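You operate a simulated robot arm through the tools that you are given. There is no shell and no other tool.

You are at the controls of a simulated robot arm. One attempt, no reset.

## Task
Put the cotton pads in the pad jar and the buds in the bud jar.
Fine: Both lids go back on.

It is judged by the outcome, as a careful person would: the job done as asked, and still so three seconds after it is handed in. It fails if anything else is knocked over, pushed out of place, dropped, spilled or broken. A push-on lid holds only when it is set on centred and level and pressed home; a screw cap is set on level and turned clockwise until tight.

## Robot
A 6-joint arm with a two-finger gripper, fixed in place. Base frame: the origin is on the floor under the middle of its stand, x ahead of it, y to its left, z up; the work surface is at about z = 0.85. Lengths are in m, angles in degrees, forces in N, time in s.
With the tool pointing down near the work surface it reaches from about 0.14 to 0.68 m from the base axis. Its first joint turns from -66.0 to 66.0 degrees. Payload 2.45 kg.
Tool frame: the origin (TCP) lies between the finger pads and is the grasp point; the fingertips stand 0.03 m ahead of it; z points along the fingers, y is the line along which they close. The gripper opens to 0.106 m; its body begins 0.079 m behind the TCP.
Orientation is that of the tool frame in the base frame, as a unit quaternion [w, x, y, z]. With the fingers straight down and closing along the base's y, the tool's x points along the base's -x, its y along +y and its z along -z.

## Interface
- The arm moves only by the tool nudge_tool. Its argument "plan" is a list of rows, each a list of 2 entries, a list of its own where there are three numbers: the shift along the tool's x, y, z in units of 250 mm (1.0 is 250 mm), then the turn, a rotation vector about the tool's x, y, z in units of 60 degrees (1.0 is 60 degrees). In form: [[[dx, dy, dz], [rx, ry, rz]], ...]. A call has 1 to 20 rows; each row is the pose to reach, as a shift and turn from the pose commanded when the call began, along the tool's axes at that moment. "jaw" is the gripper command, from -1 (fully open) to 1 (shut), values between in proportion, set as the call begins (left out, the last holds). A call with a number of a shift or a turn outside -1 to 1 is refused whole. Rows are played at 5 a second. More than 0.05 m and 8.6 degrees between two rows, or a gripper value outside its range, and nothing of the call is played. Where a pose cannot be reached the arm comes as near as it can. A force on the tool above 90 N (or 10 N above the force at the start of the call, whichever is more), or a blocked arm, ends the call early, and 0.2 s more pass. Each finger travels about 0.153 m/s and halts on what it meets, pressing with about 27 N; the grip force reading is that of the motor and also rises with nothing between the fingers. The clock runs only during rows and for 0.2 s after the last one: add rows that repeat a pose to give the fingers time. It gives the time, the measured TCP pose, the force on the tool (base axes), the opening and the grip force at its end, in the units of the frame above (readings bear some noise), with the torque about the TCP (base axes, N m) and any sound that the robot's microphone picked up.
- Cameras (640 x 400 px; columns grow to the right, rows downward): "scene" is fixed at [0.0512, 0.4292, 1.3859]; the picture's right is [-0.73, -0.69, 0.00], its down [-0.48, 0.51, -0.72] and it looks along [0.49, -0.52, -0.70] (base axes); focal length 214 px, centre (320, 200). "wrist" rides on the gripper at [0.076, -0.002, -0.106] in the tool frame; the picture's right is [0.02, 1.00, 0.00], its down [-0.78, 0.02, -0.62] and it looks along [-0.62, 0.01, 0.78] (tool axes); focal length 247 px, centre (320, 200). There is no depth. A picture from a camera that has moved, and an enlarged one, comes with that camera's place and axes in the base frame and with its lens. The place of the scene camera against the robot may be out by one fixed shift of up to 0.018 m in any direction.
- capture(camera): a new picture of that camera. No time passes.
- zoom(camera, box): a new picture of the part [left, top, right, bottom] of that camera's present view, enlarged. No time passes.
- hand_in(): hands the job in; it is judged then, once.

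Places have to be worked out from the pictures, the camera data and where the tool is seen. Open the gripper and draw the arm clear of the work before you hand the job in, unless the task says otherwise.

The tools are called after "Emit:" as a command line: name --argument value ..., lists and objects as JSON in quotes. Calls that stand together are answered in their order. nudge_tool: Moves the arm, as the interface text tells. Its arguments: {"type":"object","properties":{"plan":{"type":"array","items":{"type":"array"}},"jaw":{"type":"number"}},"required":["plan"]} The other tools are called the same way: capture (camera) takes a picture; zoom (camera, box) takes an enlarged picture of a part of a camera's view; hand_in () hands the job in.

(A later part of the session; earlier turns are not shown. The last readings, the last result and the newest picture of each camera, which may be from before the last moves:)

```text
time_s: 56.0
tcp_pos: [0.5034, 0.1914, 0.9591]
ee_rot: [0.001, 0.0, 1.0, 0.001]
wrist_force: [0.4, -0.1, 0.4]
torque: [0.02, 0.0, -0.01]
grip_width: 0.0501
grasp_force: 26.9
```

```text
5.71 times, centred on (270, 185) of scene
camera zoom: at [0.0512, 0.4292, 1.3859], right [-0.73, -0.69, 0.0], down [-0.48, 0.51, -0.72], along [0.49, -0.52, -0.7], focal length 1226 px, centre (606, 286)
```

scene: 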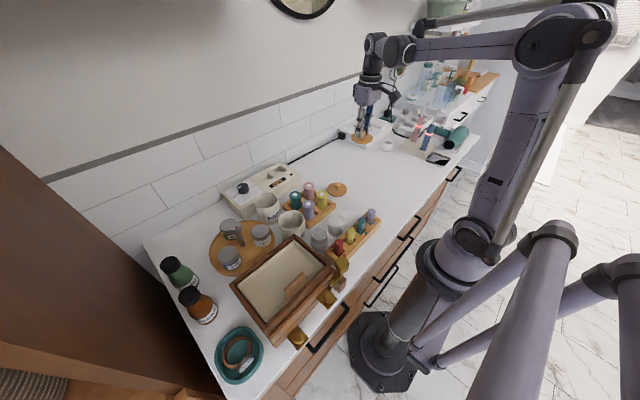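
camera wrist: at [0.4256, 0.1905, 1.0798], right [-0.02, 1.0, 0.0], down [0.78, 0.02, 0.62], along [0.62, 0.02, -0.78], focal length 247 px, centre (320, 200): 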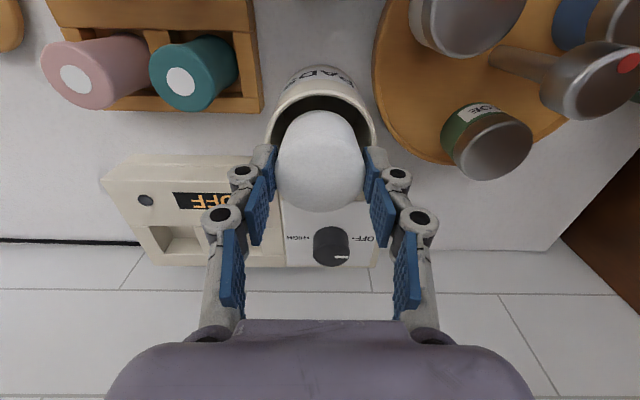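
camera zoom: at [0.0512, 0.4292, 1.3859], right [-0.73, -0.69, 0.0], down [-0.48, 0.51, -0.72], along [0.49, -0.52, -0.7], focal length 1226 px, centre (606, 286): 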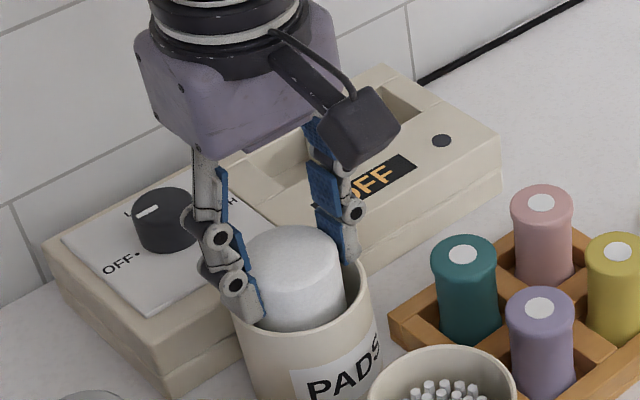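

The pads hang about 23 mm inside the jar. I'll open the fingers to let them settle.

Emit:
nudge_tool --plan '[[[0, 0, 0], [0, 0, 0]], [[0, 0, 0], [0, 0, 0]], [[0, 0, 0], [0, 0, 0]]]' --jaw -0.3

Emit:
capture --camera "wrist"

Emit:
zoom --camera "scene" --box '[230, 150, 310, 220]'

```text
time_s: 56.8
tcp_pos: [0.5049, 0.1927, 0.9601]
ee_rot: [0.001, 0.0, 1.0, 0.001]
wrist_force: [0.4, -0.3, -0.9]
torque: [0.0, 0.0, 0.01]
grip_width: 0.0687
grasp_force: 0.1
```

```text
taken
camera wrist: at [0.4266, 0.1909, 1.0666], right [-0.02, 1.0, 0.0], down [0.78, 0.02, 0.62], along [0.62, 0.02, -0.78], focal length 247 px, centre (320, 200)
```

wrist: 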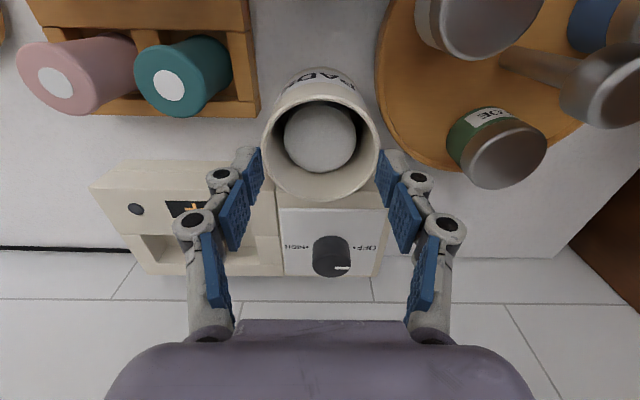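

```text
5.71 times, centred on (270, 185) of scene
camera zoom: at [0.0512, 0.4292, 1.3859], right [-0.73, -0.69, 0.0], down [-0.48, 0.51, -0.72], along [0.49, -0.52, -0.7], focal length 1226 px, centre (606, 286)
```

zoom: 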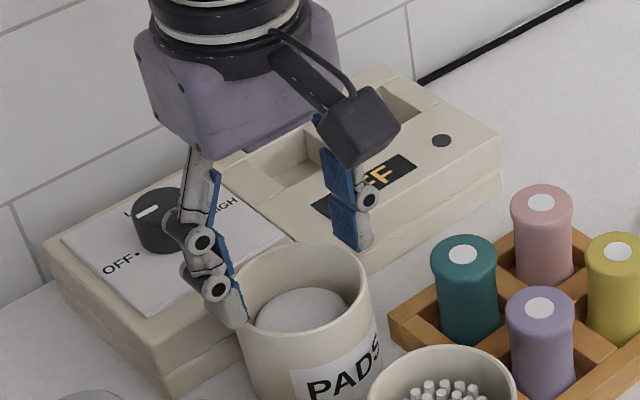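

The pads lie flat and centred inside the PADS jar. I'll rise and go back to fetch the PADS lid at (0.420, -0.172).

Emit:
nudge_tool --plan '[[[0, 0, -0.1], [0, 0, 0]], [[0, 0, -0.24], [0, 0, 0]], [[0, 0, -0.36], [0, 0, 0]], [[0.05, -0.16, -0.36], [0, 0, 0]], [[0.1, -0.34, -0.36], [0, 0, 0]], [[0.16, -0.52, -0.36], [0, 0, 0]], [[0.22, -0.7, -0.36], [0, 0, 0]], [[0.28, -0.86, -0.36], [0, 0, 0]], [[0.334, -1.0, -0.36], [0, 0, 0]]]'

Emit:
nudge_tool --plan '[[[0, -0.16, 0], [0, 0, 0]], [[0, -0.32, 0], [0, 0, 0]], [[0, -0.458, 0], [0, 0, 0]], [[0, -0.458, 0.1], [0, 0, 0]], [[0, -0.458, 0.1], [0, 0, 0]]]' --jaw -0.1

Emit:
capture --camera "wrist"

Emit:
zoom --camera "wrist" --box '[240, 50, 400, 170]'

```text
time_s: 58.8
tcp_pos: [0.4209, -0.0584, 1.047]
ee_rot: [0.0, -0.001, 1.0, 0.001]
wrist_force: [0.1, -0.1, 0.6]
torque: [-0.01, -0.02, 0.02]
grip_width: 0.069
grasp_force: 0.0
```

```text
time_s: 60.0
tcp_pos: [0.4199, -0.1715, 1.0234]
ee_rot: [0.001, 0.0, 1.0, 0.001]
wrist_force: [-0.1, -0.4, -0.1]
torque: [-0.02, 0.01, -0.01]
grip_width: 0.0586
grasp_force: 0.0
```

```text
taken
camera wrist: at [0.3421, -0.1728, 1.1293], right [-0.02, 1.0, 0.0], down [0.78, 0.02, 0.62], along [0.62, 0.02, -0.78], focal length 247 px, centre (320, 200)
```

wrist: 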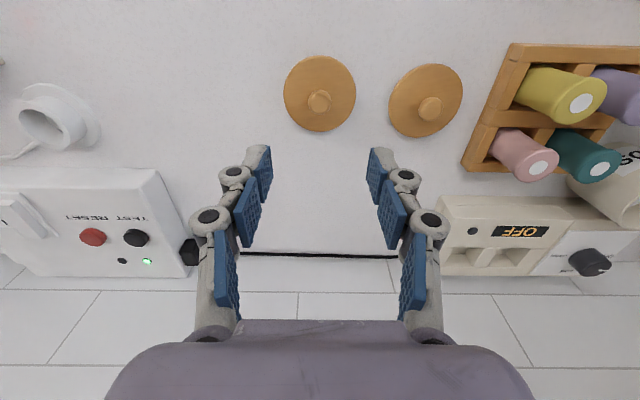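

```text
3.33 times, centred on (320, 110) of wrist
camera zoom: at [0.3421, -0.1728, 1.1293], right [-0.02, 1.0, 0.0], down [0.78, 0.02, 0.62], along [0.62, 0.02, -0.78], focal length 823 px, centre (320, 500)
```

zoom: 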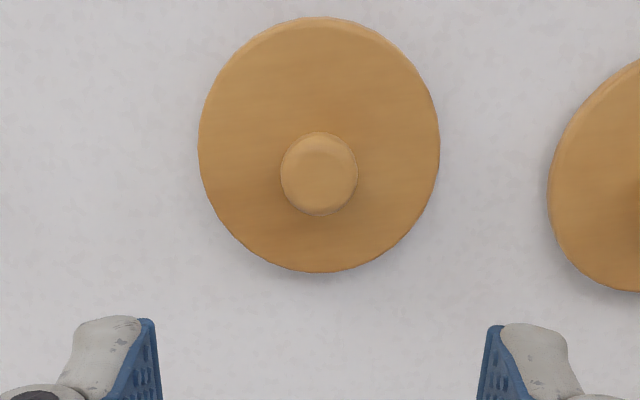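

The PADS lid sits where I left it, under the gripper. I'll descend to the earlier grip height and close on the knob.

Emit:
nudge_tool --plan '[[[0, 0, 0.14], [0, 0, 0]], [[0, 0, 0.28], [0, 0, 0]], [[0, 0, 0.4], [0, 0, 0]], [[0, 0, 0.46], [0, 0, 0]], [[0, 0, 0.502], [0, 0, 0]], [[0, 0, 0.502], [0, 0, 0]]]'

Emit:
nudge_tool --plan '[[[0, 0, 0], [0, 0, 0]], [[0, 0, 0], [0, 0, 0]], [[0, 0, 0], [0, 0, 0]]]' --jaw 1

Emit:
capture --camera "wrist"

```text
time_s: 61.4
tcp_pos: [0.4202, -0.1717, 0.8976]
ee_rot: [0.001, 0.0, 1.0, 0.001]
wrist_force: [1.0, 0.8, 0.1]
torque: [0.02, -0.01, 0.04]
grip_width: 0.0582
grasp_force: 0.0
```

```text
time_s: 62.2
tcp_pos: [0.4187, -0.1724, 0.8973]
ee_rot: [0.001, 0.0, 1.0, 0.001]
wrist_force: [0.7, -0.3, 0.5]
torque: [-0.02, -0.01, 0.01]
grip_width: 0.0209
grasp_force: 27.1
```

```text
taken
camera wrist: at [0.3428, -0.1727, 1.005], right [-0.02, 1.0, 0.0], down [0.78, 0.02, 0.62], along [0.62, 0.01, -0.78], focal length 247 px, centre (320, 200)
```

wrist: 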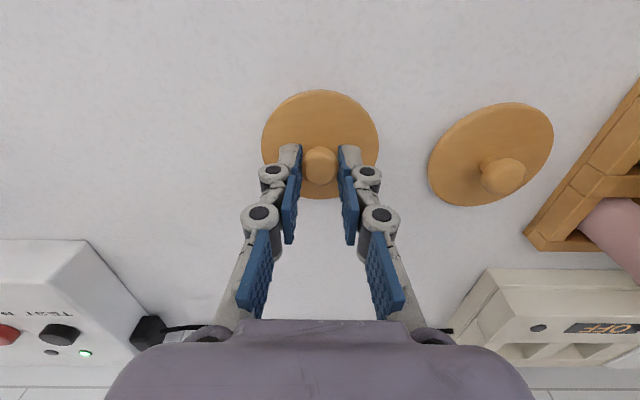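

The knob is gripped at 21 mm. I'll lift the lid and carry it back to above the PADS jar.

Emit:
nudge_tool --plan '[[[0, 0, -0.06], [0, 0, 0]], [[0, 0, -0.2], [0, 0, 0]], [[0, 0, -0.34], [0, 0, 0]], [[0, 0, -0.48], [0, 0, 0]], [[0, 0, -0.61], [0, 0, 0]], [[-0.04, 0.16, -0.61], [0, 0, 0]], [[-0.09, 0.34, -0.61], [0, 0, 0]], [[-0.14, 0.52, -0.61], [0, 0, 0]], [[-0.19, 0.7, -0.61], [0, 0, 0]], [[-0.24, 0.86, -0.61], [0, 0, 0]], [[-0.28, 1.0, -0.61], [0, 0, 0]]]'

Emit:
nudge_tool --plan '[[[-0.02, 0.16, 0], [0, 0, 0]], [[-0.04, 0.32, 0], [0, 0, 0]], [[-0.05, 0.46, 0], [0, 0, 0]], [[-0.05, 0.46, 0], [0, 0, 0]]]'

Emit:
capture --camera "wrist"

Emit:
zoom --camera "wrist" --box '[240, 60, 400, 200]'

Emit:
zoom --camera "scene" --box '[220, 120, 320, 220]'

```text
time_s: 64.6
tcp_pos: [0.489, 0.0771, 1.0528]
ee_rot: [0.0, 0.0, 1.0, 0.001]
wrist_force: [0.0, -0.4, -0.6]
torque: [-0.04, 0.0, 0.03]
grip_width: 0.021
grasp_force: 26.7
```

```text
time_s: 65.6
tcp_pos: [0.5013, 0.1927, 1.054]
ee_rot: [0.0, 0.0, 1.0, 0.0]
wrist_force: [0.1, -0.3, -0.7]
torque: [0.02, -0.02, 0.01]
grip_width: 0.0208
grasp_force: 27.2
```

```text
taken
camera wrist: at [0.4238, 0.1919, 1.1604], right [-0.02, 1.0, 0.0], down [0.78, 0.02, 0.62], along [0.62, 0.01, -0.78], focal length 247 px, centre (320, 200)
```

wrist: 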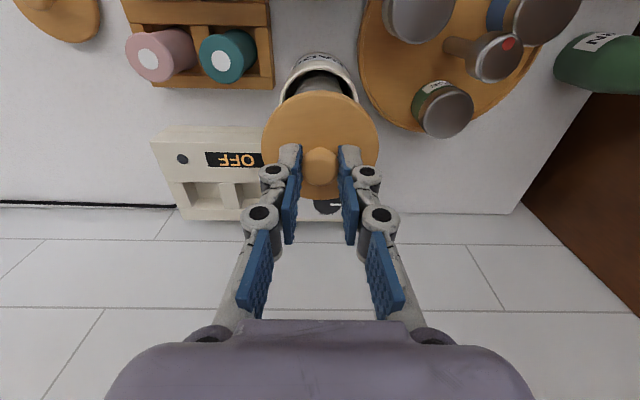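

```text
2.86 times, centred on (320, 130) of wrist
camera zoom: at [0.4238, 0.1919, 1.1604], right [-0.02, 1.0, 0.0], down [0.78, 0.02, 0.62], along [0.62, 0.01, -0.78], focal length 706 px, centre (320, 400)
```

zoom: 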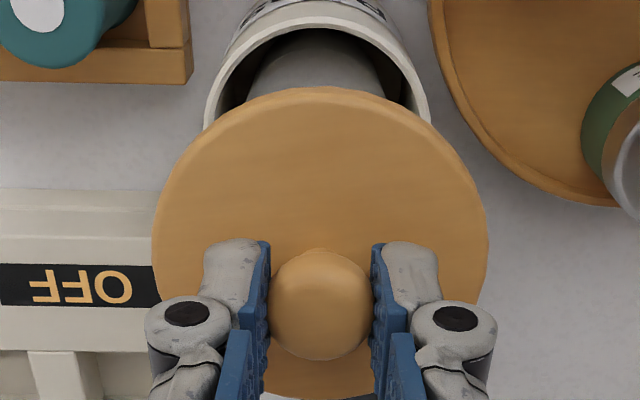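

```text
4.00 times, centred on (270, 170) of scene
camera zoom: at [0.0512, 0.4292, 1.3859], right [-0.73, -0.69, 0.0], down [-0.48, 0.51, -0.72], along [0.49, -0.52, -0.7], focal length 858 px, centre (520, 320)
```

zoom: 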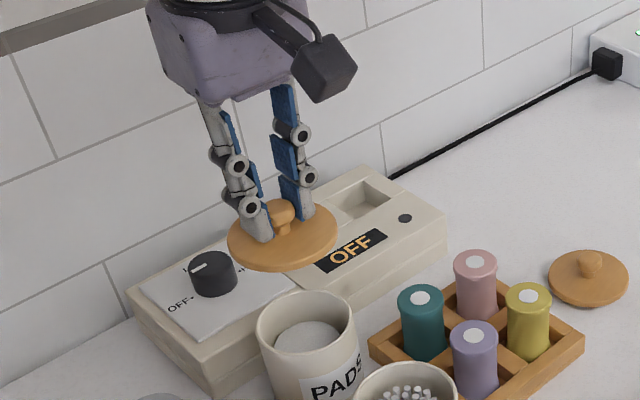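

The lid is directly above the jar, aligned within about 1 mm. I'll lower it to just above the seat.

Emit:
nudge_tool --plan '[[[0, 0, 0.1], [0, 0, 0]], [[0, 0, 0.2], [0, 0, 0]], [[0, 0, 0.26], [0, 0, 0]], [[0, 0, 0.29], [0, 0, 0]], [[0, 0, 0.29], [0, 0, 0]]]'

Emit:
capture --camera "wrist"

Emit:
zoom --camera "scene" --box '[230, 160, 310, 220]'

```text
time_s: 66.8
tcp_pos: [0.5014, 0.1926, 0.9793]
ee_rot: [0.001, 0.0, 1.0, 0.0]
wrist_force: [-0.1, -0.3, -0.2]
torque: [0.03, 0.0, -0.01]
grip_width: 0.0207
grasp_force: 27.4
```

```text
taken
camera wrist: at [0.424, 0.1923, 1.0862], right [-0.02, 1.0, 0.0], down [0.78, 0.02, 0.62], along [0.62, 0.02, -0.78], focal length 247 px, centre (320, 200)
```

wrist: 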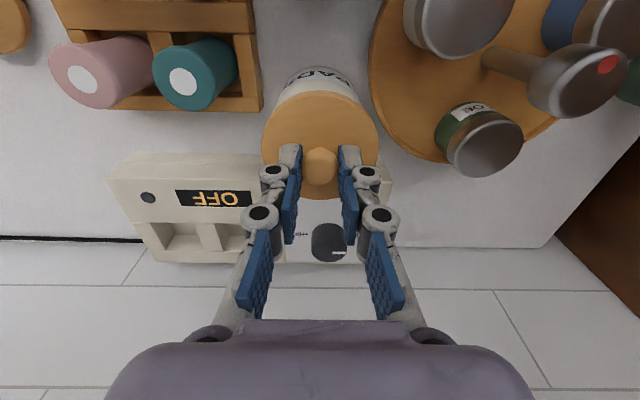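

```text
6.67 times, centred on (270, 190) of scene
camera zoom: at [0.0512, 0.4292, 1.3859], right [-0.73, -0.69, 0.0], down [-0.48, 0.51, -0.72], along [0.49, -0.52, -0.7], focal length 1430 px, centre (653, 267)
```

zoom: 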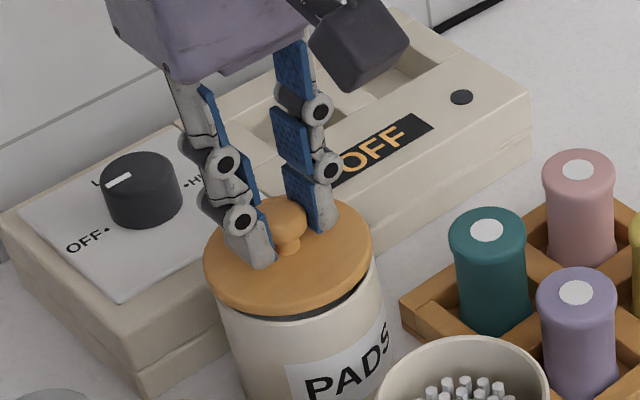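

The x reading (0.5014) is about 2 mm short of where the lid was seated (0.5035). I'll compare with the same scene crop I took right after unsnapping.

Emit:
zoom --camera "scene" --box '[230, 150, 320, 220]'

Emit:
zoom --camera "wrist" --box '[250, 50, 390, 150]'

```text
5.71 times, centred on (275, 185) of scene
camera zoom: at [0.0512, 0.4292, 1.3859], right [-0.73, -0.69, 0.0], down [-0.48, 0.51, -0.72], along [0.49, -0.52, -0.7], focal length 1226 px, centre (577, 286)
```

zoom: 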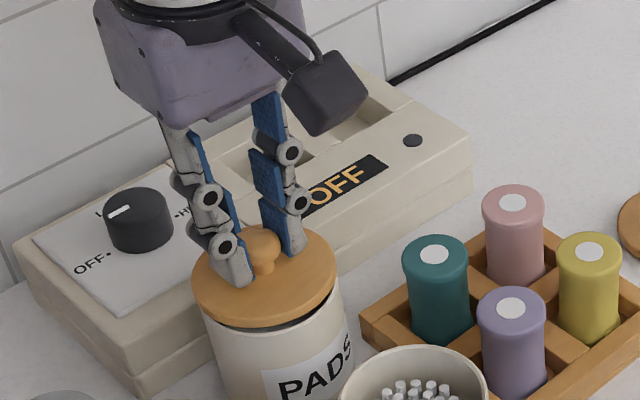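

```text
4.00 times, centred on (320, 100) of wrist
camera zoom: at [0.424, 0.1923, 1.0862], right [-0.02, 1.0, 0.0], down [0.78, 0.02, 0.62], along [0.62, 0.02, -0.78], focal length 988 px, centre (320, 600)
```

zoom: 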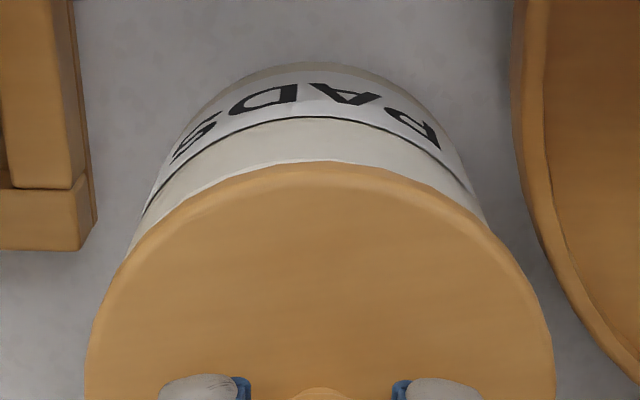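

The lid and jar overlay is nearly identical to the just-unsnapped picture, so alignment is within about 1 mm. I'll press the lid down slowly and watch the force and sound.

Emit:
nudge_tool --plan '[[[0, -0.002, 0.01], [0, 0, 0]], [[0, -0.002, 0.018], [0, 0, 0]], [[0, -0.002, 0.026], [0, 0, 0]], [[0, -0.002, 0.032], [0, 0, 0]], [[0, -0.002, 0.032], [0, 0, 0]]]'

Emit:
zoom --camera "scene" --box '[230, 150, 320, 220]'

```text
time_s: 68.0
tcp_pos: [0.5022, 0.1918, 0.9704]
ee_rot: [0.0, 0.0, 1.0, 0.001]
wrist_force: [0.2, 0.4, -0.5]
torque: [-0.03, -0.06, -0.02]
grip_width: 0.0209
grasp_force: 27.2
```

```text
5.71 times, centred on (275, 185) of scene
camera zoom: at [0.0512, 0.4292, 1.3859], right [-0.73, -0.69, 0.0], down [-0.48, 0.51, -0.72], along [0.49, -0.52, -0.7], focal length 1226 px, centre (577, 286)
```

zoom: 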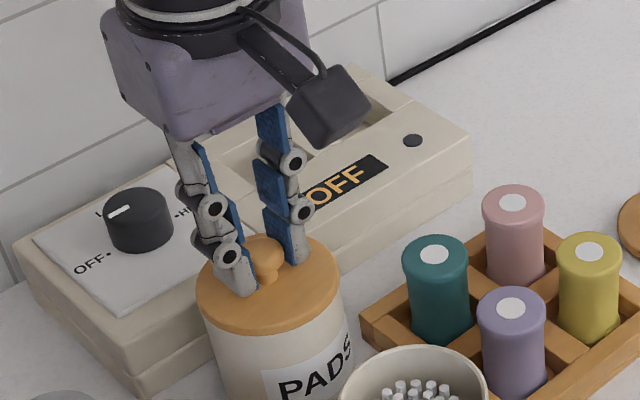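

There is no resistance yet at 0.970 and the lid looks almost on. I'll continue pressing in 1 mm steps.

Emit:
nudge_tool --plan '[[[0, 0, 0.004], [0, 0, 0]], [[0, 0, 0.008], [0, 0, 0]], [[0, 0, 0.012], [0, 0, 0]], [[0, 0, 0.012], [0, 0, 0]]]'

```text
time_s: 69.0
tcp_pos: [0.5037, 0.1912, 0.9693]
ee_rot: [0.001, 0.0, 1.0, 0.002]
wrist_force: [-0.3, 5.3, 28.0]
torque: [0.2, 0.08, -0.12]
grip_width: 0.021
grasp_force: 26.8
heard: snap
```

I heard a snap at TCP z≈0.969, the original seated height, with 28 N. I'll press a bit more to make sure it is home.

Emit:
nudge_tool --plan '[[[0, 0, 0.004], [0, 0, 0]], [[0, 0, 0.008], [0, 0, 0]], [[0, 0, 0.008], [0, 0, 0]]]'

Emit:
zoom --camera "scene" --box '[230, 150, 320, 220]'

```text
time_s: 69.8
tcp_pos: [0.5019, 0.1924, 0.9658]
ee_rot: [0.001, 0.0, 1.0, 0.002]
wrist_force: [1.2, 5.7, 27.2]
torque: [0.13, 0.0, -0.11]
grip_width: 0.0207
grasp_force: 27.0
```

```text
5.71 times, centred on (275, 185) of scene
camera zoom: at [0.0508, 0.4292, 1.3859], right [-0.73, -0.69, 0.0], down [-0.48, 0.51, -0.72], along [0.49, -0.52, -0.7], focal length 1226 px, centre (577, 286)
```

zoom: 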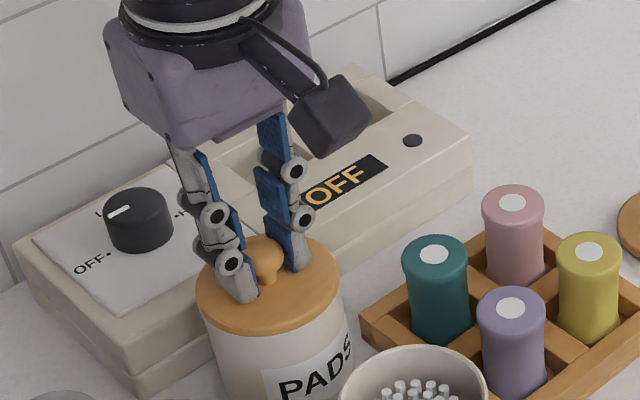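

The lid is flush. The extra push just slid the fingers on the knob at their friction limit, which means the lid is home. I'll relax the push and open.

Emit:
nudge_tool --plan '[[[0, 0, -0.005], [0, 0, 0]], [[0, 0, -0.005], [0, 0, 0]]]'

Emit:
nudge_tool --plan '[[[0, 0, 0], [0, 0, 0]], [[0, 0, 0], [0, 0, 0]], [[0, 0, 0], [0, 0, 0]]]' --jaw -0.1

Emit:
zoom --camera "scene" --box '[230, 150, 320, 220]'

```text
time_s: 70.4
tcp_pos: [0.5028, 0.1898, 0.9673]
ee_rot: [0.001, 0.0, 1.0, 0.0]
wrist_force: [-0.7, 0.4, -0.2]
torque: [-0.01, 0.0, -0.02]
grip_width: 0.0203
grasp_force: 27.2
heard: snap
```

```text
time_s: 71.2
tcp_pos: [0.5025, 0.1906, 0.9665]
ee_rot: [0.002, 0.0, 1.0, 0.001]
wrist_force: [0.2, -0.8, 0.3]
torque: [0.01, 0.03, 0.02]
grip_width: 0.0582
grasp_force: 0.0
heard: snap
```

```text
5.71 times, centred on (275, 185) of scene
camera zoom: at [0.0512, 0.4292, 1.3859], right [-0.73, -0.69, 0.0], down [-0.48, 0.51, -0.72], along [0.49, -0.52, -0.7], focal length 1226 px, centre (577, 286)
```

zoom: 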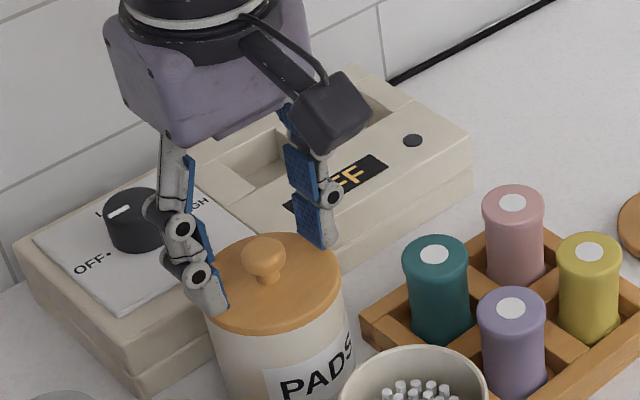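

A snap came when I relaxed and another when I opened, so the latch state is ambiguous. I'll move up, inspect the lid seating closely, and then press from above with closed fingers.

Emit:
nudge_tool --plan '[[[0, 0, -0.06], [0, 0, 0]], [[0, 0, -0.16], [0, 0, 0]], [[0, 0, -0.24], [0, 0, 0]], [[0, 0, -0.24], [0, 0, 0]]]'

Emit:
zoom --camera "scene" --box '[245, 185, 295, 225]'

Emit:
zoom --camera "wrist" --box '[240, 60, 400, 180]'

```text
time_s: 72.2
tcp_pos: [0.5004, 0.1913, 1.0288]
ee_rot: [0.001, 0.0, 1.0, 0.001]
wrist_force: [-0.1, -0.8, 0.2]
torque: [0.0, 0.02, 0.0]
grip_width: 0.0583
grasp_force: 0.0
```

```text
10.00 times, centred on (270, 205) of scene
camera zoom: at [0.0512, 0.4292, 1.3859], right [-0.73, -0.69, 0.0], down [-0.48, 0.51, -0.72], along [0.49, -0.52, -0.7], focal length 2145 px, centre (820, 150)
```

zoom: 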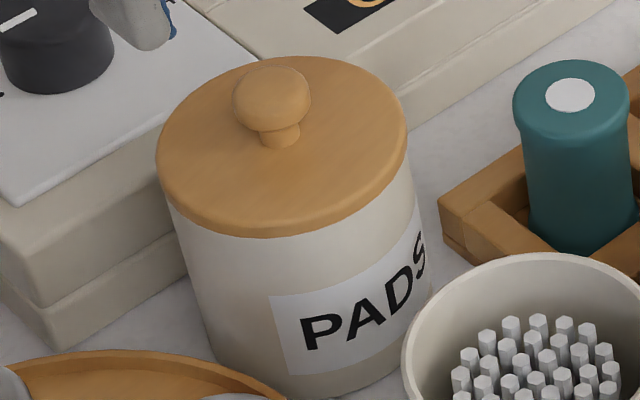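

```text
3.33 times, centred on (320, 120) of wrist
camera zoom: at [0.4231, 0.1897, 1.1351], right [-0.02, 1.0, 0.0], down [0.78, 0.02, 0.62], along [0.62, 0.02, -0.78], focal length 823 px, centre (320, 467)
```

zoom: 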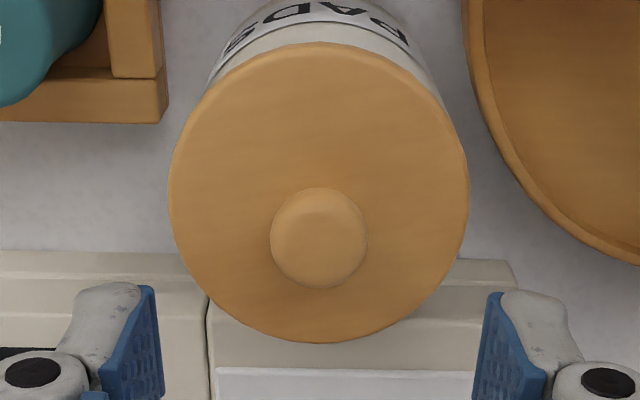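

The lid looks flush, centred and level, and it matches the initial picture within about 1 mm. To be sure it is latched, I'll close the fingers and press straight down on the knob, which lies directly under the TCP.

Emit:
nudge_tool --plan '[[[0, 0, 0], [0, 0, 0]], [[0, 0, 0], [0, 0, 0]], [[0, 0, 0.06], [0, 0, 0]], [[0, 0, 0.1], [0, 0, 0]], [[0, 0, 0.12], [0, 0, 0]], [[0, 0, 0.12], [0, 0, 0]]]' --jaw 1

Emit:
zoom --camera "scene" --box '[230, 150, 320, 220]'

Emit:
capture --camera "wrist"

```text
time_s: 73.6
tcp_pos: [0.5013, 0.1914, 0.9967]
ee_rot: [0.001, 0.0, 1.0, 0.001]
wrist_force: [-0.6, 0.0, 0.0]
torque: [0.0, 0.01, 0.01]
grip_width: 0.0
grasp_force: 26.9
```

```text
5.71 times, centred on (275, 185) of scene
camera zoom: at [0.0512, 0.4292, 1.3859], right [-0.73, -0.69, 0.0], down [-0.48, 0.51, -0.72], along [0.49, -0.52, -0.7], focal length 1226 px, centre (577, 286)
```

zoom: 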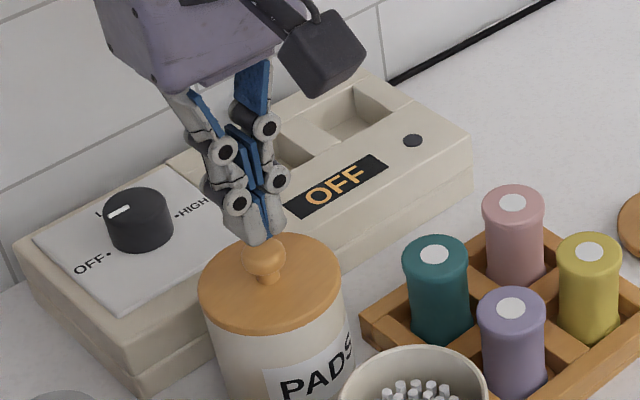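

```text
taken
camera wrist: at [0.4239, 0.1903, 1.1044], right [-0.02, 1.0, 0.0], down [0.78, 0.02, 0.62], along [0.62, 0.02, -0.78], focal length 247 px, centre (320, 200)
```

wrist: 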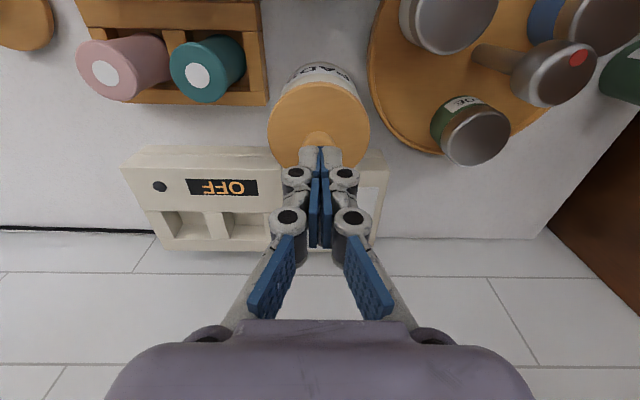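

The closed tips are just above the knob. I'll press down in 1 mm steps and watch the force.

Emit:
nudge_tool --plan '[[[0, 0, 0.008], [0, 0, 0]], [[0, 0, 0.016], [0, 0, 0]], [[0, 0, 0.022], [0, 0, 0]], [[0, 0, 0.022], [0, 0, 0]]]'

```text
time_s: 74.6
tcp_pos: [0.5009, 0.1903, 0.9926]
ee_rot: [0.001, 0.0, 1.0, 0.001]
wrist_force: [-0.1, -0.4, -0.2]
torque: [-0.01, 0.0, 0.05]
grip_width: 0.0001
grasp_force: 27.4
```

No contact at 0.9926 yet, so I'll continue down.

Emit:
nudge_tool --plan '[[[0, 0, 0.004], [0, 0, 0]], [[0, 0, 0.008], [0, 0, 0]], [[0, 0, 0.012], [0, 0, 0]], [[0, 0, 0.012], [0, 0, 0]]]'

```text
time_s: 75.6
tcp_pos: [0.5025, 0.1914, 0.9896]
ee_rot: [0.0, 0.0, 1.0, 0.001]
wrist_force: [0.7, 0.0, -1.0]
torque: [-0.01, 0.02, 0.0]
grip_width: 0.0002
grasp_force: 27.2
```

Still free at 0.9896; I'll go down another 3 mm in steps.

Emit:
nudge_tool --plan '[[[0, 0, 0.004], [0, 0, 0]], [[0, 0, 0.008], [0, 0, 0]], [[0, 0, 0.012], [0, 0, 0]], [[0, 0, 0.012], [0, 0, 0]]]'

Emit:
zoom --camera "scene" --box '[245, 180, 295, 212]'

```text
time_s: 76.6
tcp_pos: [0.5019, 0.1906, 0.9851]
ee_rot: [0.0, 0.0, 1.0, 0.001]
wrist_force: [0.4, 0.0, -0.4]
torque: [0.0, -0.01, 0.04]
grip_width: 0.0
grasp_force: 27.1
```

```text
12.50 times, centred on (270, 196) of scene
camera zoom: at [0.0512, 0.4292, 1.3859], right [-0.73, -0.69, 0.0], down [-0.48, 0.51, -0.72], along [0.49, -0.52, -0.7], focal length 2681 px, centre (945, 250)
```

zoom: 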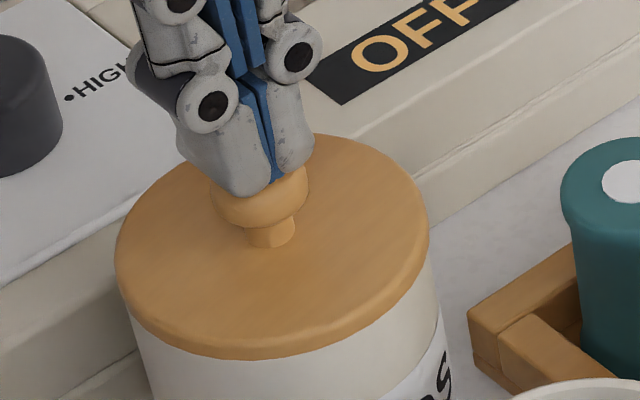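

The tips look as if they're about to touch the knob top. I'll continue down 2 mm.

Emit:
nudge_tool --plan '[[[0, 0, 0.004], [0, 0, 0]], [[0, 0, 0.008], [0, 0, 0]], [[0, 0, 0.008], [0, 0, 0]]]'

```text
time_s: 77.4
tcp_pos: [0.5016, 0.1908, 0.9837]
ee_rot: [0.001, 0.0, 1.0, 0.001]
wrist_force: [0.2, -0.1, 0.6]
torque: [0.01, 0.03, 0.01]
grip_width: 0.0
grasp_force: 27.1
```

No force yet at 0.9837, so I'll press 2 mm more.

Emit:
nudge_tool --plan '[[[0, 0, 0.004], [0, 0, 0]], [[0, 0, 0.008], [0, 0, 0]], [[0, 0, 0.008], [0, 0, 0]]]'

Emit:
zoom --camera "scene" --box '[245, 180, 295, 212]'

```text
time_s: 78.2
tcp_pos: [0.5023, 0.1921, 0.9826]
ee_rot: [0.001, -0.001, 1.0, 0.001]
wrist_force: [-1.3, 0.8, 10.9]
torque: [0.02, 0.02, -0.01]
grip_width: 0.0063
grasp_force: 26.9
```

```text
12.50 times, centred on (270, 196) of scene
camera zoom: at [0.051, 0.4291, 1.386], right [-0.73, -0.69, 0.0], down [-0.48, 0.51, -0.72], along [0.49, -0.52, -0.7], focal length 2681 px, centre (945, 250)
```

zoom: 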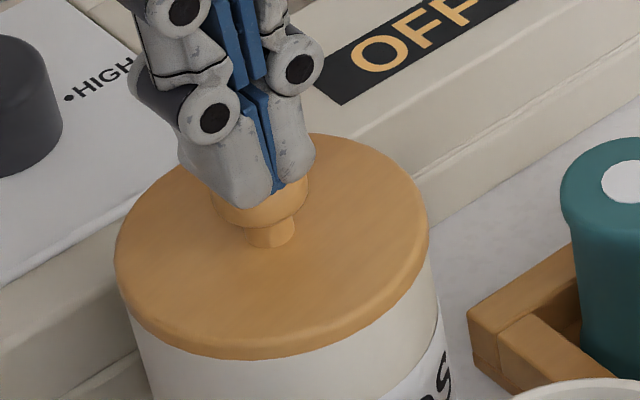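

The closed tips meet the rounded knob at TCP z≈0.983 but get wedged apart, which is a poor way to press. I'll rise, open to about 36 mm, and press evenly on the lid's flat top on both sides of the knob instead.

Emit:
nudge_tool --plan '[[[0, 0, -0.04], [0, 0, 0]], [[0, 0, -0.12], [0, 0, 0]], [[0, 0, -0.12], [0, 0, 0]]]'

Emit:
nudge_tool --plan '[[[0, 0, 0], [0, 0, 0]], [[0, 0, 0], [0, 0, 0]], [[0, 0, 0.06], [0, 0, 0]], [[0, 0, 0.12], [0, 0, 0]], [[0, 0, 0.16], [0, 0, 0]], [[0, 0, 0.16], [0, 0, 0]]]' --jaw 0.3

Emit:
zoom --camera "scene" --box '[245, 180, 295, 212]'

Emit:
capture --camera "wrist"

```text
time_s: 79.0
tcp_pos: [0.5026, 0.192, 1.0114]
ee_rot: [0.001, -0.001, 1.0, 0.001]
wrist_force: [-0.7, 0.1, -0.5]
torque: [0.01, 0.0, 0.0]
grip_width: 0.0002
grasp_force: 27.3
```

```text
time_s: 80.4
tcp_pos: [0.5027, 0.191, 0.9718]
ee_rot: [0.001, 0.0, 1.0, 0.001]
wrist_force: [0.1, -0.7, 0.3]
torque: [0.01, 0.02, 0.04]
grip_width: 0.037
grasp_force: 0.1
```

```text
12.50 times, centred on (270, 196) of scene
camera zoom: at [0.0512, 0.4292, 1.3859], right [-0.73, -0.69, 0.0], down [-0.48, 0.51, -0.72], along [0.49, -0.52, -0.7], focal length 2681 px, centre (945, 250)
```

zoom: 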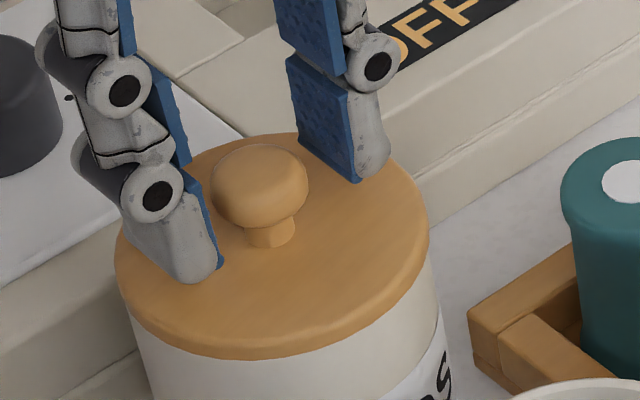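

```text
taken
camera wrist: at [0.4254, 0.1896, 1.0795], right [-0.02, 1.0, 0.0], down [0.78, 0.02, 0.62], along [0.62, 0.02, -0.78], focal length 247 px, centre (320, 200)
```

wrist: 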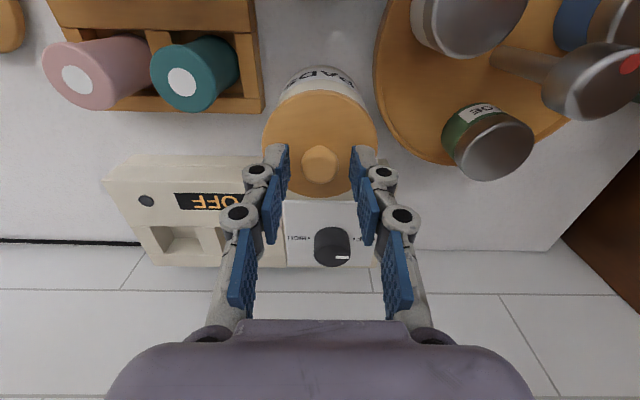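

The tips are on either side of the knob, a few millimetres above the lid's top. I'll lower until they touch.

Emit:
nudge_tool --plan '[[[0, 0, 0.008], [0, 0, 0]], [[0, 0, 0.016], [0, 0, 0]], [[0, 0, 0.024], [0, 0, 0]], [[0, 0, 0.03], [0, 0, 0]], [[0, 0, 0.03], [0, 0, 0]]]'

```text
time_s: 81.6
tcp_pos: [0.5025, 0.1912, 0.9654]
ee_rot: [0.001, 0.0, 1.0, 0.001]
wrist_force: [-0.7, -0.2, 0.0]
torque: [-0.05, 0.01, 0.01]
grip_width: 0.037
grasp_force: 0.0
```

No contact yet at 0.965. I'll continue in 1 mm steps.

Emit:
nudge_tool --plan '[[[0, 0, 0.004], [0, 0, 0]], [[0, 0, 0.008], [0, 0, 0]], [[0, 0, 0.012], [0, 0, 0]], [[0, 0, 0.016], [0, 0, 0]], [[0, 0, 0.016], [0, 0, 0]]]'

```text
time_s: 82.8
tcp_pos: [0.5024, 0.191, 0.9618]
ee_rot: [0.002, -0.001, 1.0, 0.001]
wrist_force: [4.3, 0.4, 40.7]
torque: [0.03, -0.09, -0.01]
grip_width: 0.0423
grasp_force: 11.6
```

I pressed with 41 N on the lid with no new snap, while the first latch took no more than 28 N. So the lid is already latched and bears firmly. I'll rise straight up and check it stays seated.

Emit:
nudge_tool --plan '[[[0, 0, -0.01], [0, 0, 0]], [[0, 0, -0.06], [0, 0, 0]], [[0, 0, -0.18], [0, 0, 0]], [[0, 0, -0.34], [0, 0, 0]], [[0, 0, -0.34], [0, 0, 0]]]'

Emit:
zoom --camera "scene" --box '[235, 180, 315, 230]'

Emit:
capture --camera "wrist"

```text
time_s: 84.0
tcp_pos: [0.5031, 0.1922, 1.0462]
ee_rot: [0.002, 0.0, 1.0, 0.001]
wrist_force: [0.4, 0.3, -0.4]
torque: [0.01, -0.03, 0.04]
grip_width: 0.0371
grasp_force: 0.2
```

```text
8.00 times, centred on (275, 205) of scene
camera zoom: at [0.0512, 0.4292, 1.3859], right [-0.73, -0.69, 0.0], down [-0.48, 0.51, -0.72], along [0.49, -0.52, -0.7], focal length 1716 px, centre (680, 160)
```

zoom: 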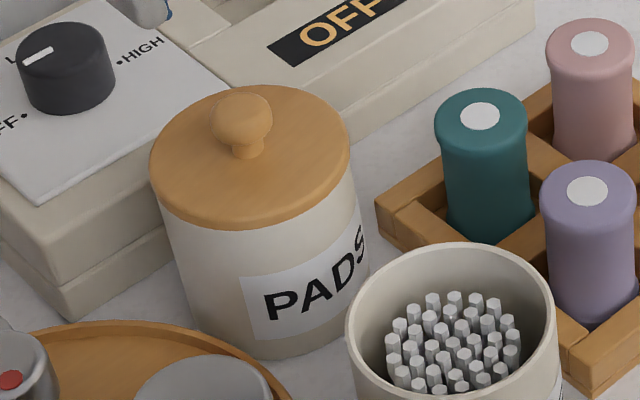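

```text
taken
camera wrist: at [0.4263, 0.1913, 1.1529], right [-0.02, 1.0, 0.0], down [0.78, 0.02, 0.62], along [0.62, 0.02, -0.78], focal length 247 px, centre (320, 200)
```

wrist: 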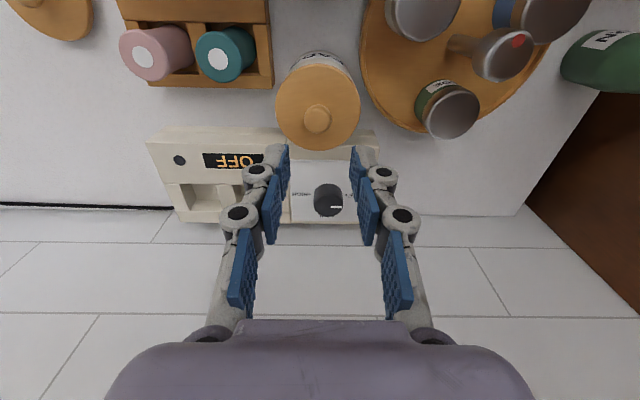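

The PADS lid sits centred and level, and matches the initial picture. Now I'll go for the BUDS lid at about (0.4206, -0.0594).

Emit:
nudge_tool --plan '[[[0.05, -0.16, 0], [0, 0, 0]], [[0.1, -0.34, 0], [0, 0, 0]], [[0.16, -0.52, 0], [0, 0, 0]], [[0.22, -0.7, 0], [0, 0, 0]], [[0.28, -0.86, 0], [0, 0, 0]], [[0.326, -1.0, 0], [0, 0, 0]], [[0.326, -1.0, 0.08], [0, 0, 0]], [[0.326, -1.0, 0.08], [0, 0, 0]]]' --jaw -0.1

Emit:
capture --camera "wrist"

Emit:
zoom --camera "wrist" --box '[240, 50, 400, 170]'

```text
time_s: 85.8
tcp_pos: [0.4218, -0.0598, 1.0258]
ee_rot: [0.002, 0.0, 1.0, 0.002]
wrist_force: [0.0, -0.1, -0.3]
torque: [0.03, -0.03, 0.04]
grip_width: 0.0583
grasp_force: 0.0
```

```text
taken
camera wrist: at [0.3438, -0.0599, 1.1319], right [-0.02, 1.0, 0.0], down [0.78, 0.02, 0.62], along [0.62, 0.02, -0.78], focal length 247 px, centre (320, 200)
```

wrist: 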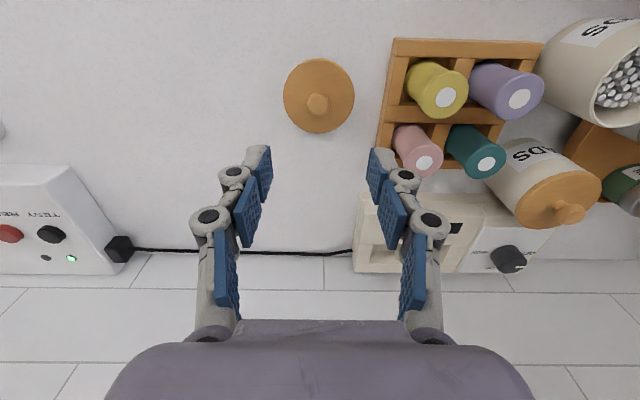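

```text
3.33 times, centred on (320, 110) of wrist
camera zoom: at [0.3438, -0.0599, 1.1319], right [-0.02, 1.0, 0.0], down [0.78, 0.02, 0.62], along [0.62, 0.02, -0.78], focal length 823 px, centre (320, 500)
```

zoom: 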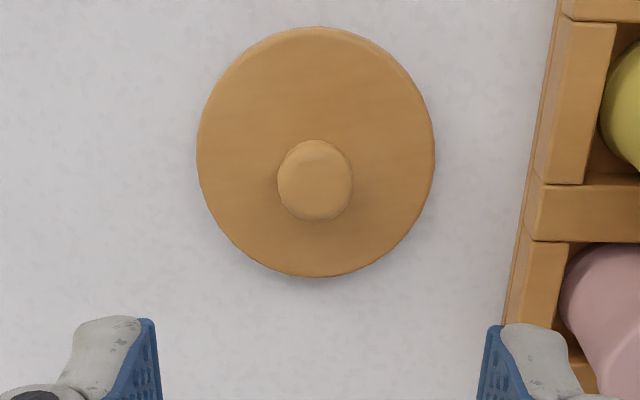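

The BUDS lid is under the gripper, offset only about 1 mm in y. I'll correct that, descend to TCP z≈0.906, and close on the knob.

Emit:
nudge_tool --plan '[[[0, -0.004, 0.12], [0, 0, 0]], [[0, -0.004, 0.26], [0, 0, 0]], [[0, -0.004, 0.38], [0, 0, 0]], [[0, -0.004, 0.44], [0, 0, 0]], [[0, -0.004, 0.478], [0, 0, 0]], [[0, -0.004, 0.478], [0, 0, 0]]]'

Emit:
nudge_tool --plan '[[[0, 0, 0], [0, 0, 0]], [[0, 0, 0], [0, 0, 0]], [[0, 0, 0], [0, 0, 0]]]' --jaw 1

Emit:
capture --camera "wrist"

```text
time_s: 87.2
tcp_pos: [0.4213, -0.0579, 0.9054]
ee_rot: [0.001, 0.0, 1.0, 0.001]
wrist_force: [-0.2, -0.1, -0.5]
torque: [0.01, 0.03, -0.02]
grip_width: 0.0582
grasp_force: 0.1
```

```text
time_s: 88.0
tcp_pos: [0.4211, -0.0586, 0.9065]
ee_rot: [0.001, -0.001, 1.0, 0.001]
wrist_force: [-0.7, 0.2, 0.6]
torque: [-0.02, -0.04, 0.01]
grip_width: 0.0209
grasp_force: 27.2
```

```text
taken
camera wrist: at [0.3442, -0.0598, 1.013], right [-0.02, 1.0, 0.0], down [0.78, 0.02, 0.62], along [0.62, 0.02, -0.78], focal length 247 px, centre (320, 200)
```

wrist: 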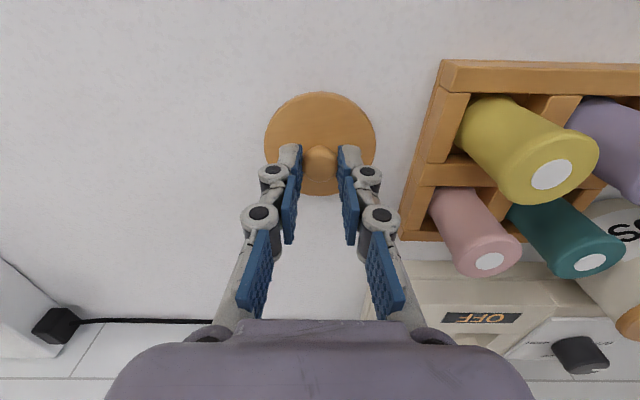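

The BUDS knob is gripped. I'll lift it and carry it back above the BUDS jar.

Emit:
nudge_tool --plan '[[[0, 0, -0.06], [0, 0, 0]], [[0, 0, -0.2], [0, 0, 0]], [[0, 0, -0.34], [0, 0, 0]], [[0, 0, -0.48], [0, 0, 0]], [[0, 0, -0.61], [0, 0, 0]], [[0.024, 0.16, -0.61], [0, 0, 0]], [[0.048, 0.34, -0.61], [0, 0, 0]], [[0.072, 0.52, -0.61], [0, 0, 0]], [[0.096, 0.7, -0.61], [0, 0, 0]], [[0.12, 0.86, -0.61], [0, 0, 0]], [[0.144, 1.0, -0.61], [0, 0, 0]], [[0.144, 1.0, -0.61], [0, 0, 0]]]'

Emit:
capture --camera "wrist"

Emit:
zoom --camera "wrist" --box '[240, 40, 400, 180]'

Emit:
zoom --camera "scene" --box '[240, 140, 340, 240]'

```text
time_s: 90.6
tcp_pos: [0.3847, 0.1891, 1.0582]
ee_rot: [0.001, 0.001, 1.0, 0.001]
wrist_force: [0.3, -0.4, -0.1]
torque: [-0.02, -0.01, -0.01]
grip_width: 0.0211
grasp_force: 26.8
```

```text
taken
camera wrist: at [0.3087, 0.189, 1.1661], right [-0.02, 1.0, 0.0], down [0.78, 0.02, 0.62], along [0.62, 0.01, -0.78], focal length 247 px, centre (320, 200)
```

wrist: 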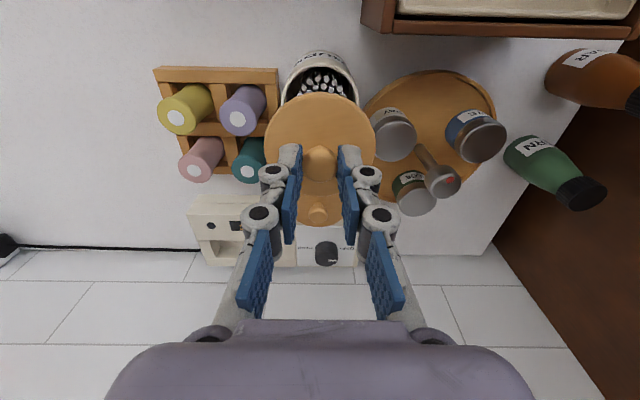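

```text
2.86 times, centred on (320, 110) of wrist
camera zoom: at [0.3087, 0.189, 1.1661], right [-0.02, 1.0, 0.0], down [0.78, 0.02, 0.62], along [0.62, 0.01, -0.78], focal length 706 px, centre (320, 457)
```

zoom: 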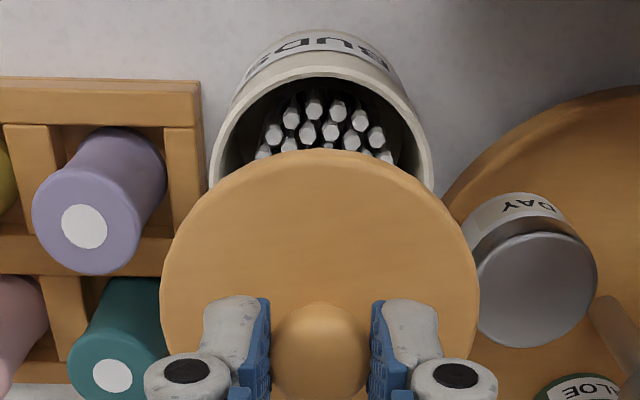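

```text
4.00 times, centred on (290, 190) of scene
camera zoom: at [0.0512, 0.4292, 1.3859], right [-0.73, -0.69, 0.0], down [-0.48, 0.51, -0.72], along [0.49, -0.52, -0.7], focal length 858 px, centre (440, 240)
```

zoom: 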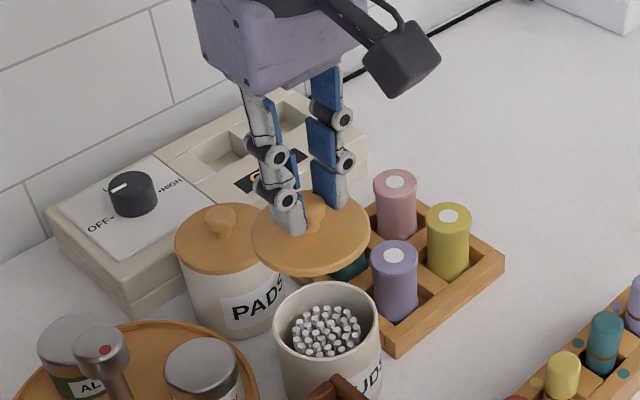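

The jar rim appears about 0.7–1 mm in +y relative to the lid, so I'll shift 1 mm and lower to just above the seat. Then I'll compare with the picture taken after unsnapping.

Emit:
nudge_tool --plan '[[[0, 0.004, 0.1], [0, 0, 0]], [[0, 0.004, 0.2], [0, 0, 0]], [[0, 0.004, 0.28], [0, 0, 0]], [[0, 0.004, 0.318], [0, 0, 0]], [[0, 0.004, 0.318], [0, 0, 0]]]'

Emit:
zoom --camera "scene" --box '[250, 170, 340, 240]'

Emit:
capture --camera "wrist"

```text
time_s: 91.8
tcp_pos: [0.386, 0.1909, 0.9816]
ee_rot: [0.0, 0.0, 1.0, 0.001]
wrist_force: [-0.1, 0.2, -1.3]
torque: [0.0, 0.03, -0.01]
grip_width: 0.0211
grasp_force: 27.2
```

```text
5.71 times, centred on (295, 205) of scene
camera zoom: at [0.0512, 0.4292, 1.3859], right [-0.73, -0.69, 0.0], down [-0.48, 0.51, -0.72], along [0.49, -0.52, -0.7], focal length 1226 px, centre (463, 171)
```

zoom: 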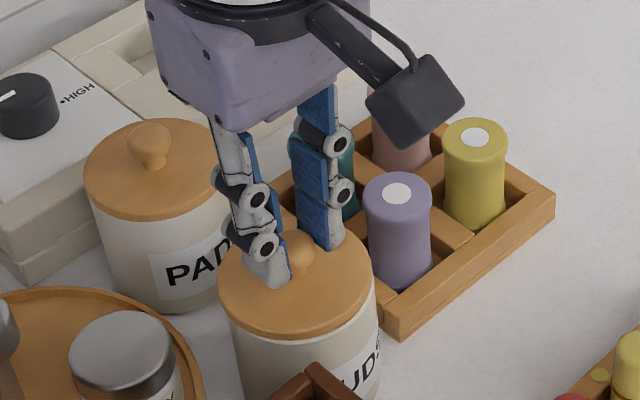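

```text
taken
camera wrist: at [0.308, 0.1897, 1.0874], right [-0.02, 1.0, 0.0], down [0.78, 0.02, 0.62], along [0.62, 0.02, -0.78], focal length 247 px, centre (320, 200)
```

wrist: 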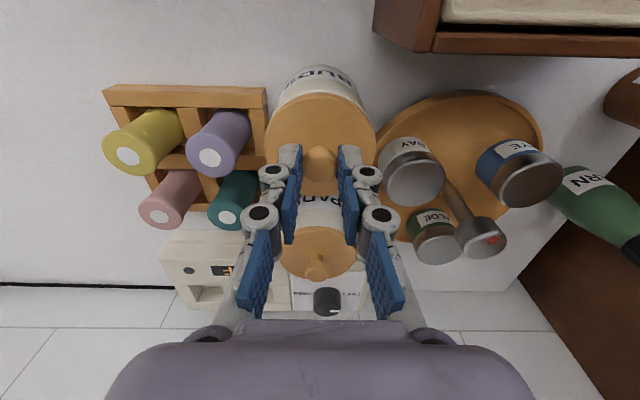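

I'll zoom in more closely on the lid and rim to compare their relative position.

Emit:
zoom --camera "scene" --box '[270, 200, 320, 232]'

Emit:
zoom --camera "wrist" --box '[250, 50, 390, 150]'

```text
12.50 times, centred on (295, 216) of scene
camera zoom: at [0.0512, 0.4292, 1.3859], right [-0.73, -0.69, 0.0], down [-0.48, 0.51, -0.72], along [0.49, -0.52, -0.7], focal length 2681 px, centre (632, 0)
```

zoom: 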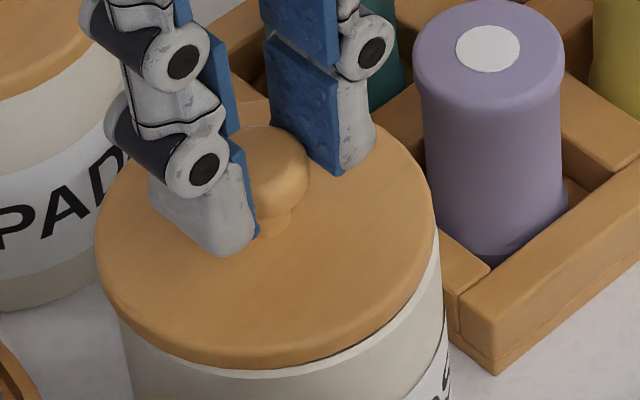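

```text
4.00 times, centred on (320, 100) of wrist
camera zoom: at [0.308, 0.1897, 1.0874], right [-0.02, 1.0, 0.0], down [0.78, 0.02, 0.62], along [0.62, 0.02, -0.78], focal length 988 px, centre (320, 600)
```

zoom: 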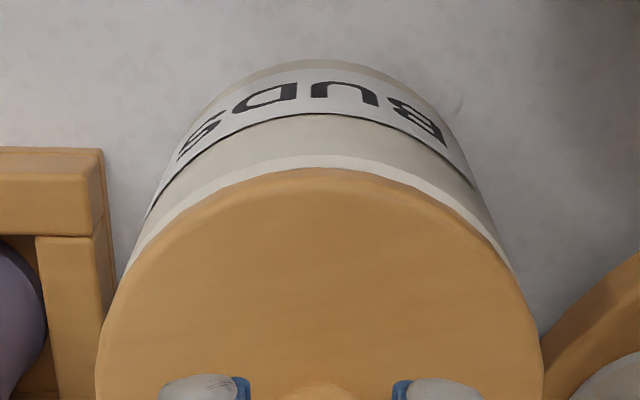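

The lid and jar alignment matches the earlier pictures within about 1 mm. I'll press the lid down slowly until it snaps.

Emit:
nudge_tool --plan '[[[0, 0, 0.01], [0, 0, 0]], [[0, 0, 0.018], [0, 0, 0]], [[0, 0, 0.026], [0, 0, 0]], [[0, 0, 0.032], [0, 0, 0]], [[0, 0, 0.032], [0, 0, 0]]]'

Emit:
zoom --camera "scene" --box '[270, 200, 320, 232]'

```text
time_s: 93.0
tcp_pos: [0.3854, 0.1907, 0.9706]
ee_rot: [0.001, 0.0, 1.0, 0.001]
wrist_force: [-2.1, -7.5, 23.7]
torque: [-0.27, -0.04, -0.14]
grip_width: 0.0207
grasp_force: 27.2
heard: snap
```

```text
12.50 times, centred on (295, 216) of scene
camera zoom: at [0.0508, 0.4288, 1.3861], right [-0.73, -0.69, 0.0], down [-0.48, 0.51, -0.72], along [0.49, -0.52, -0.7], focal length 2681 px, centre (632, 0)
```

zoom: 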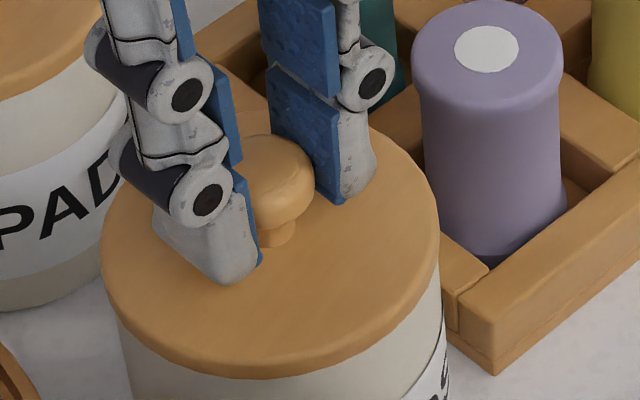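

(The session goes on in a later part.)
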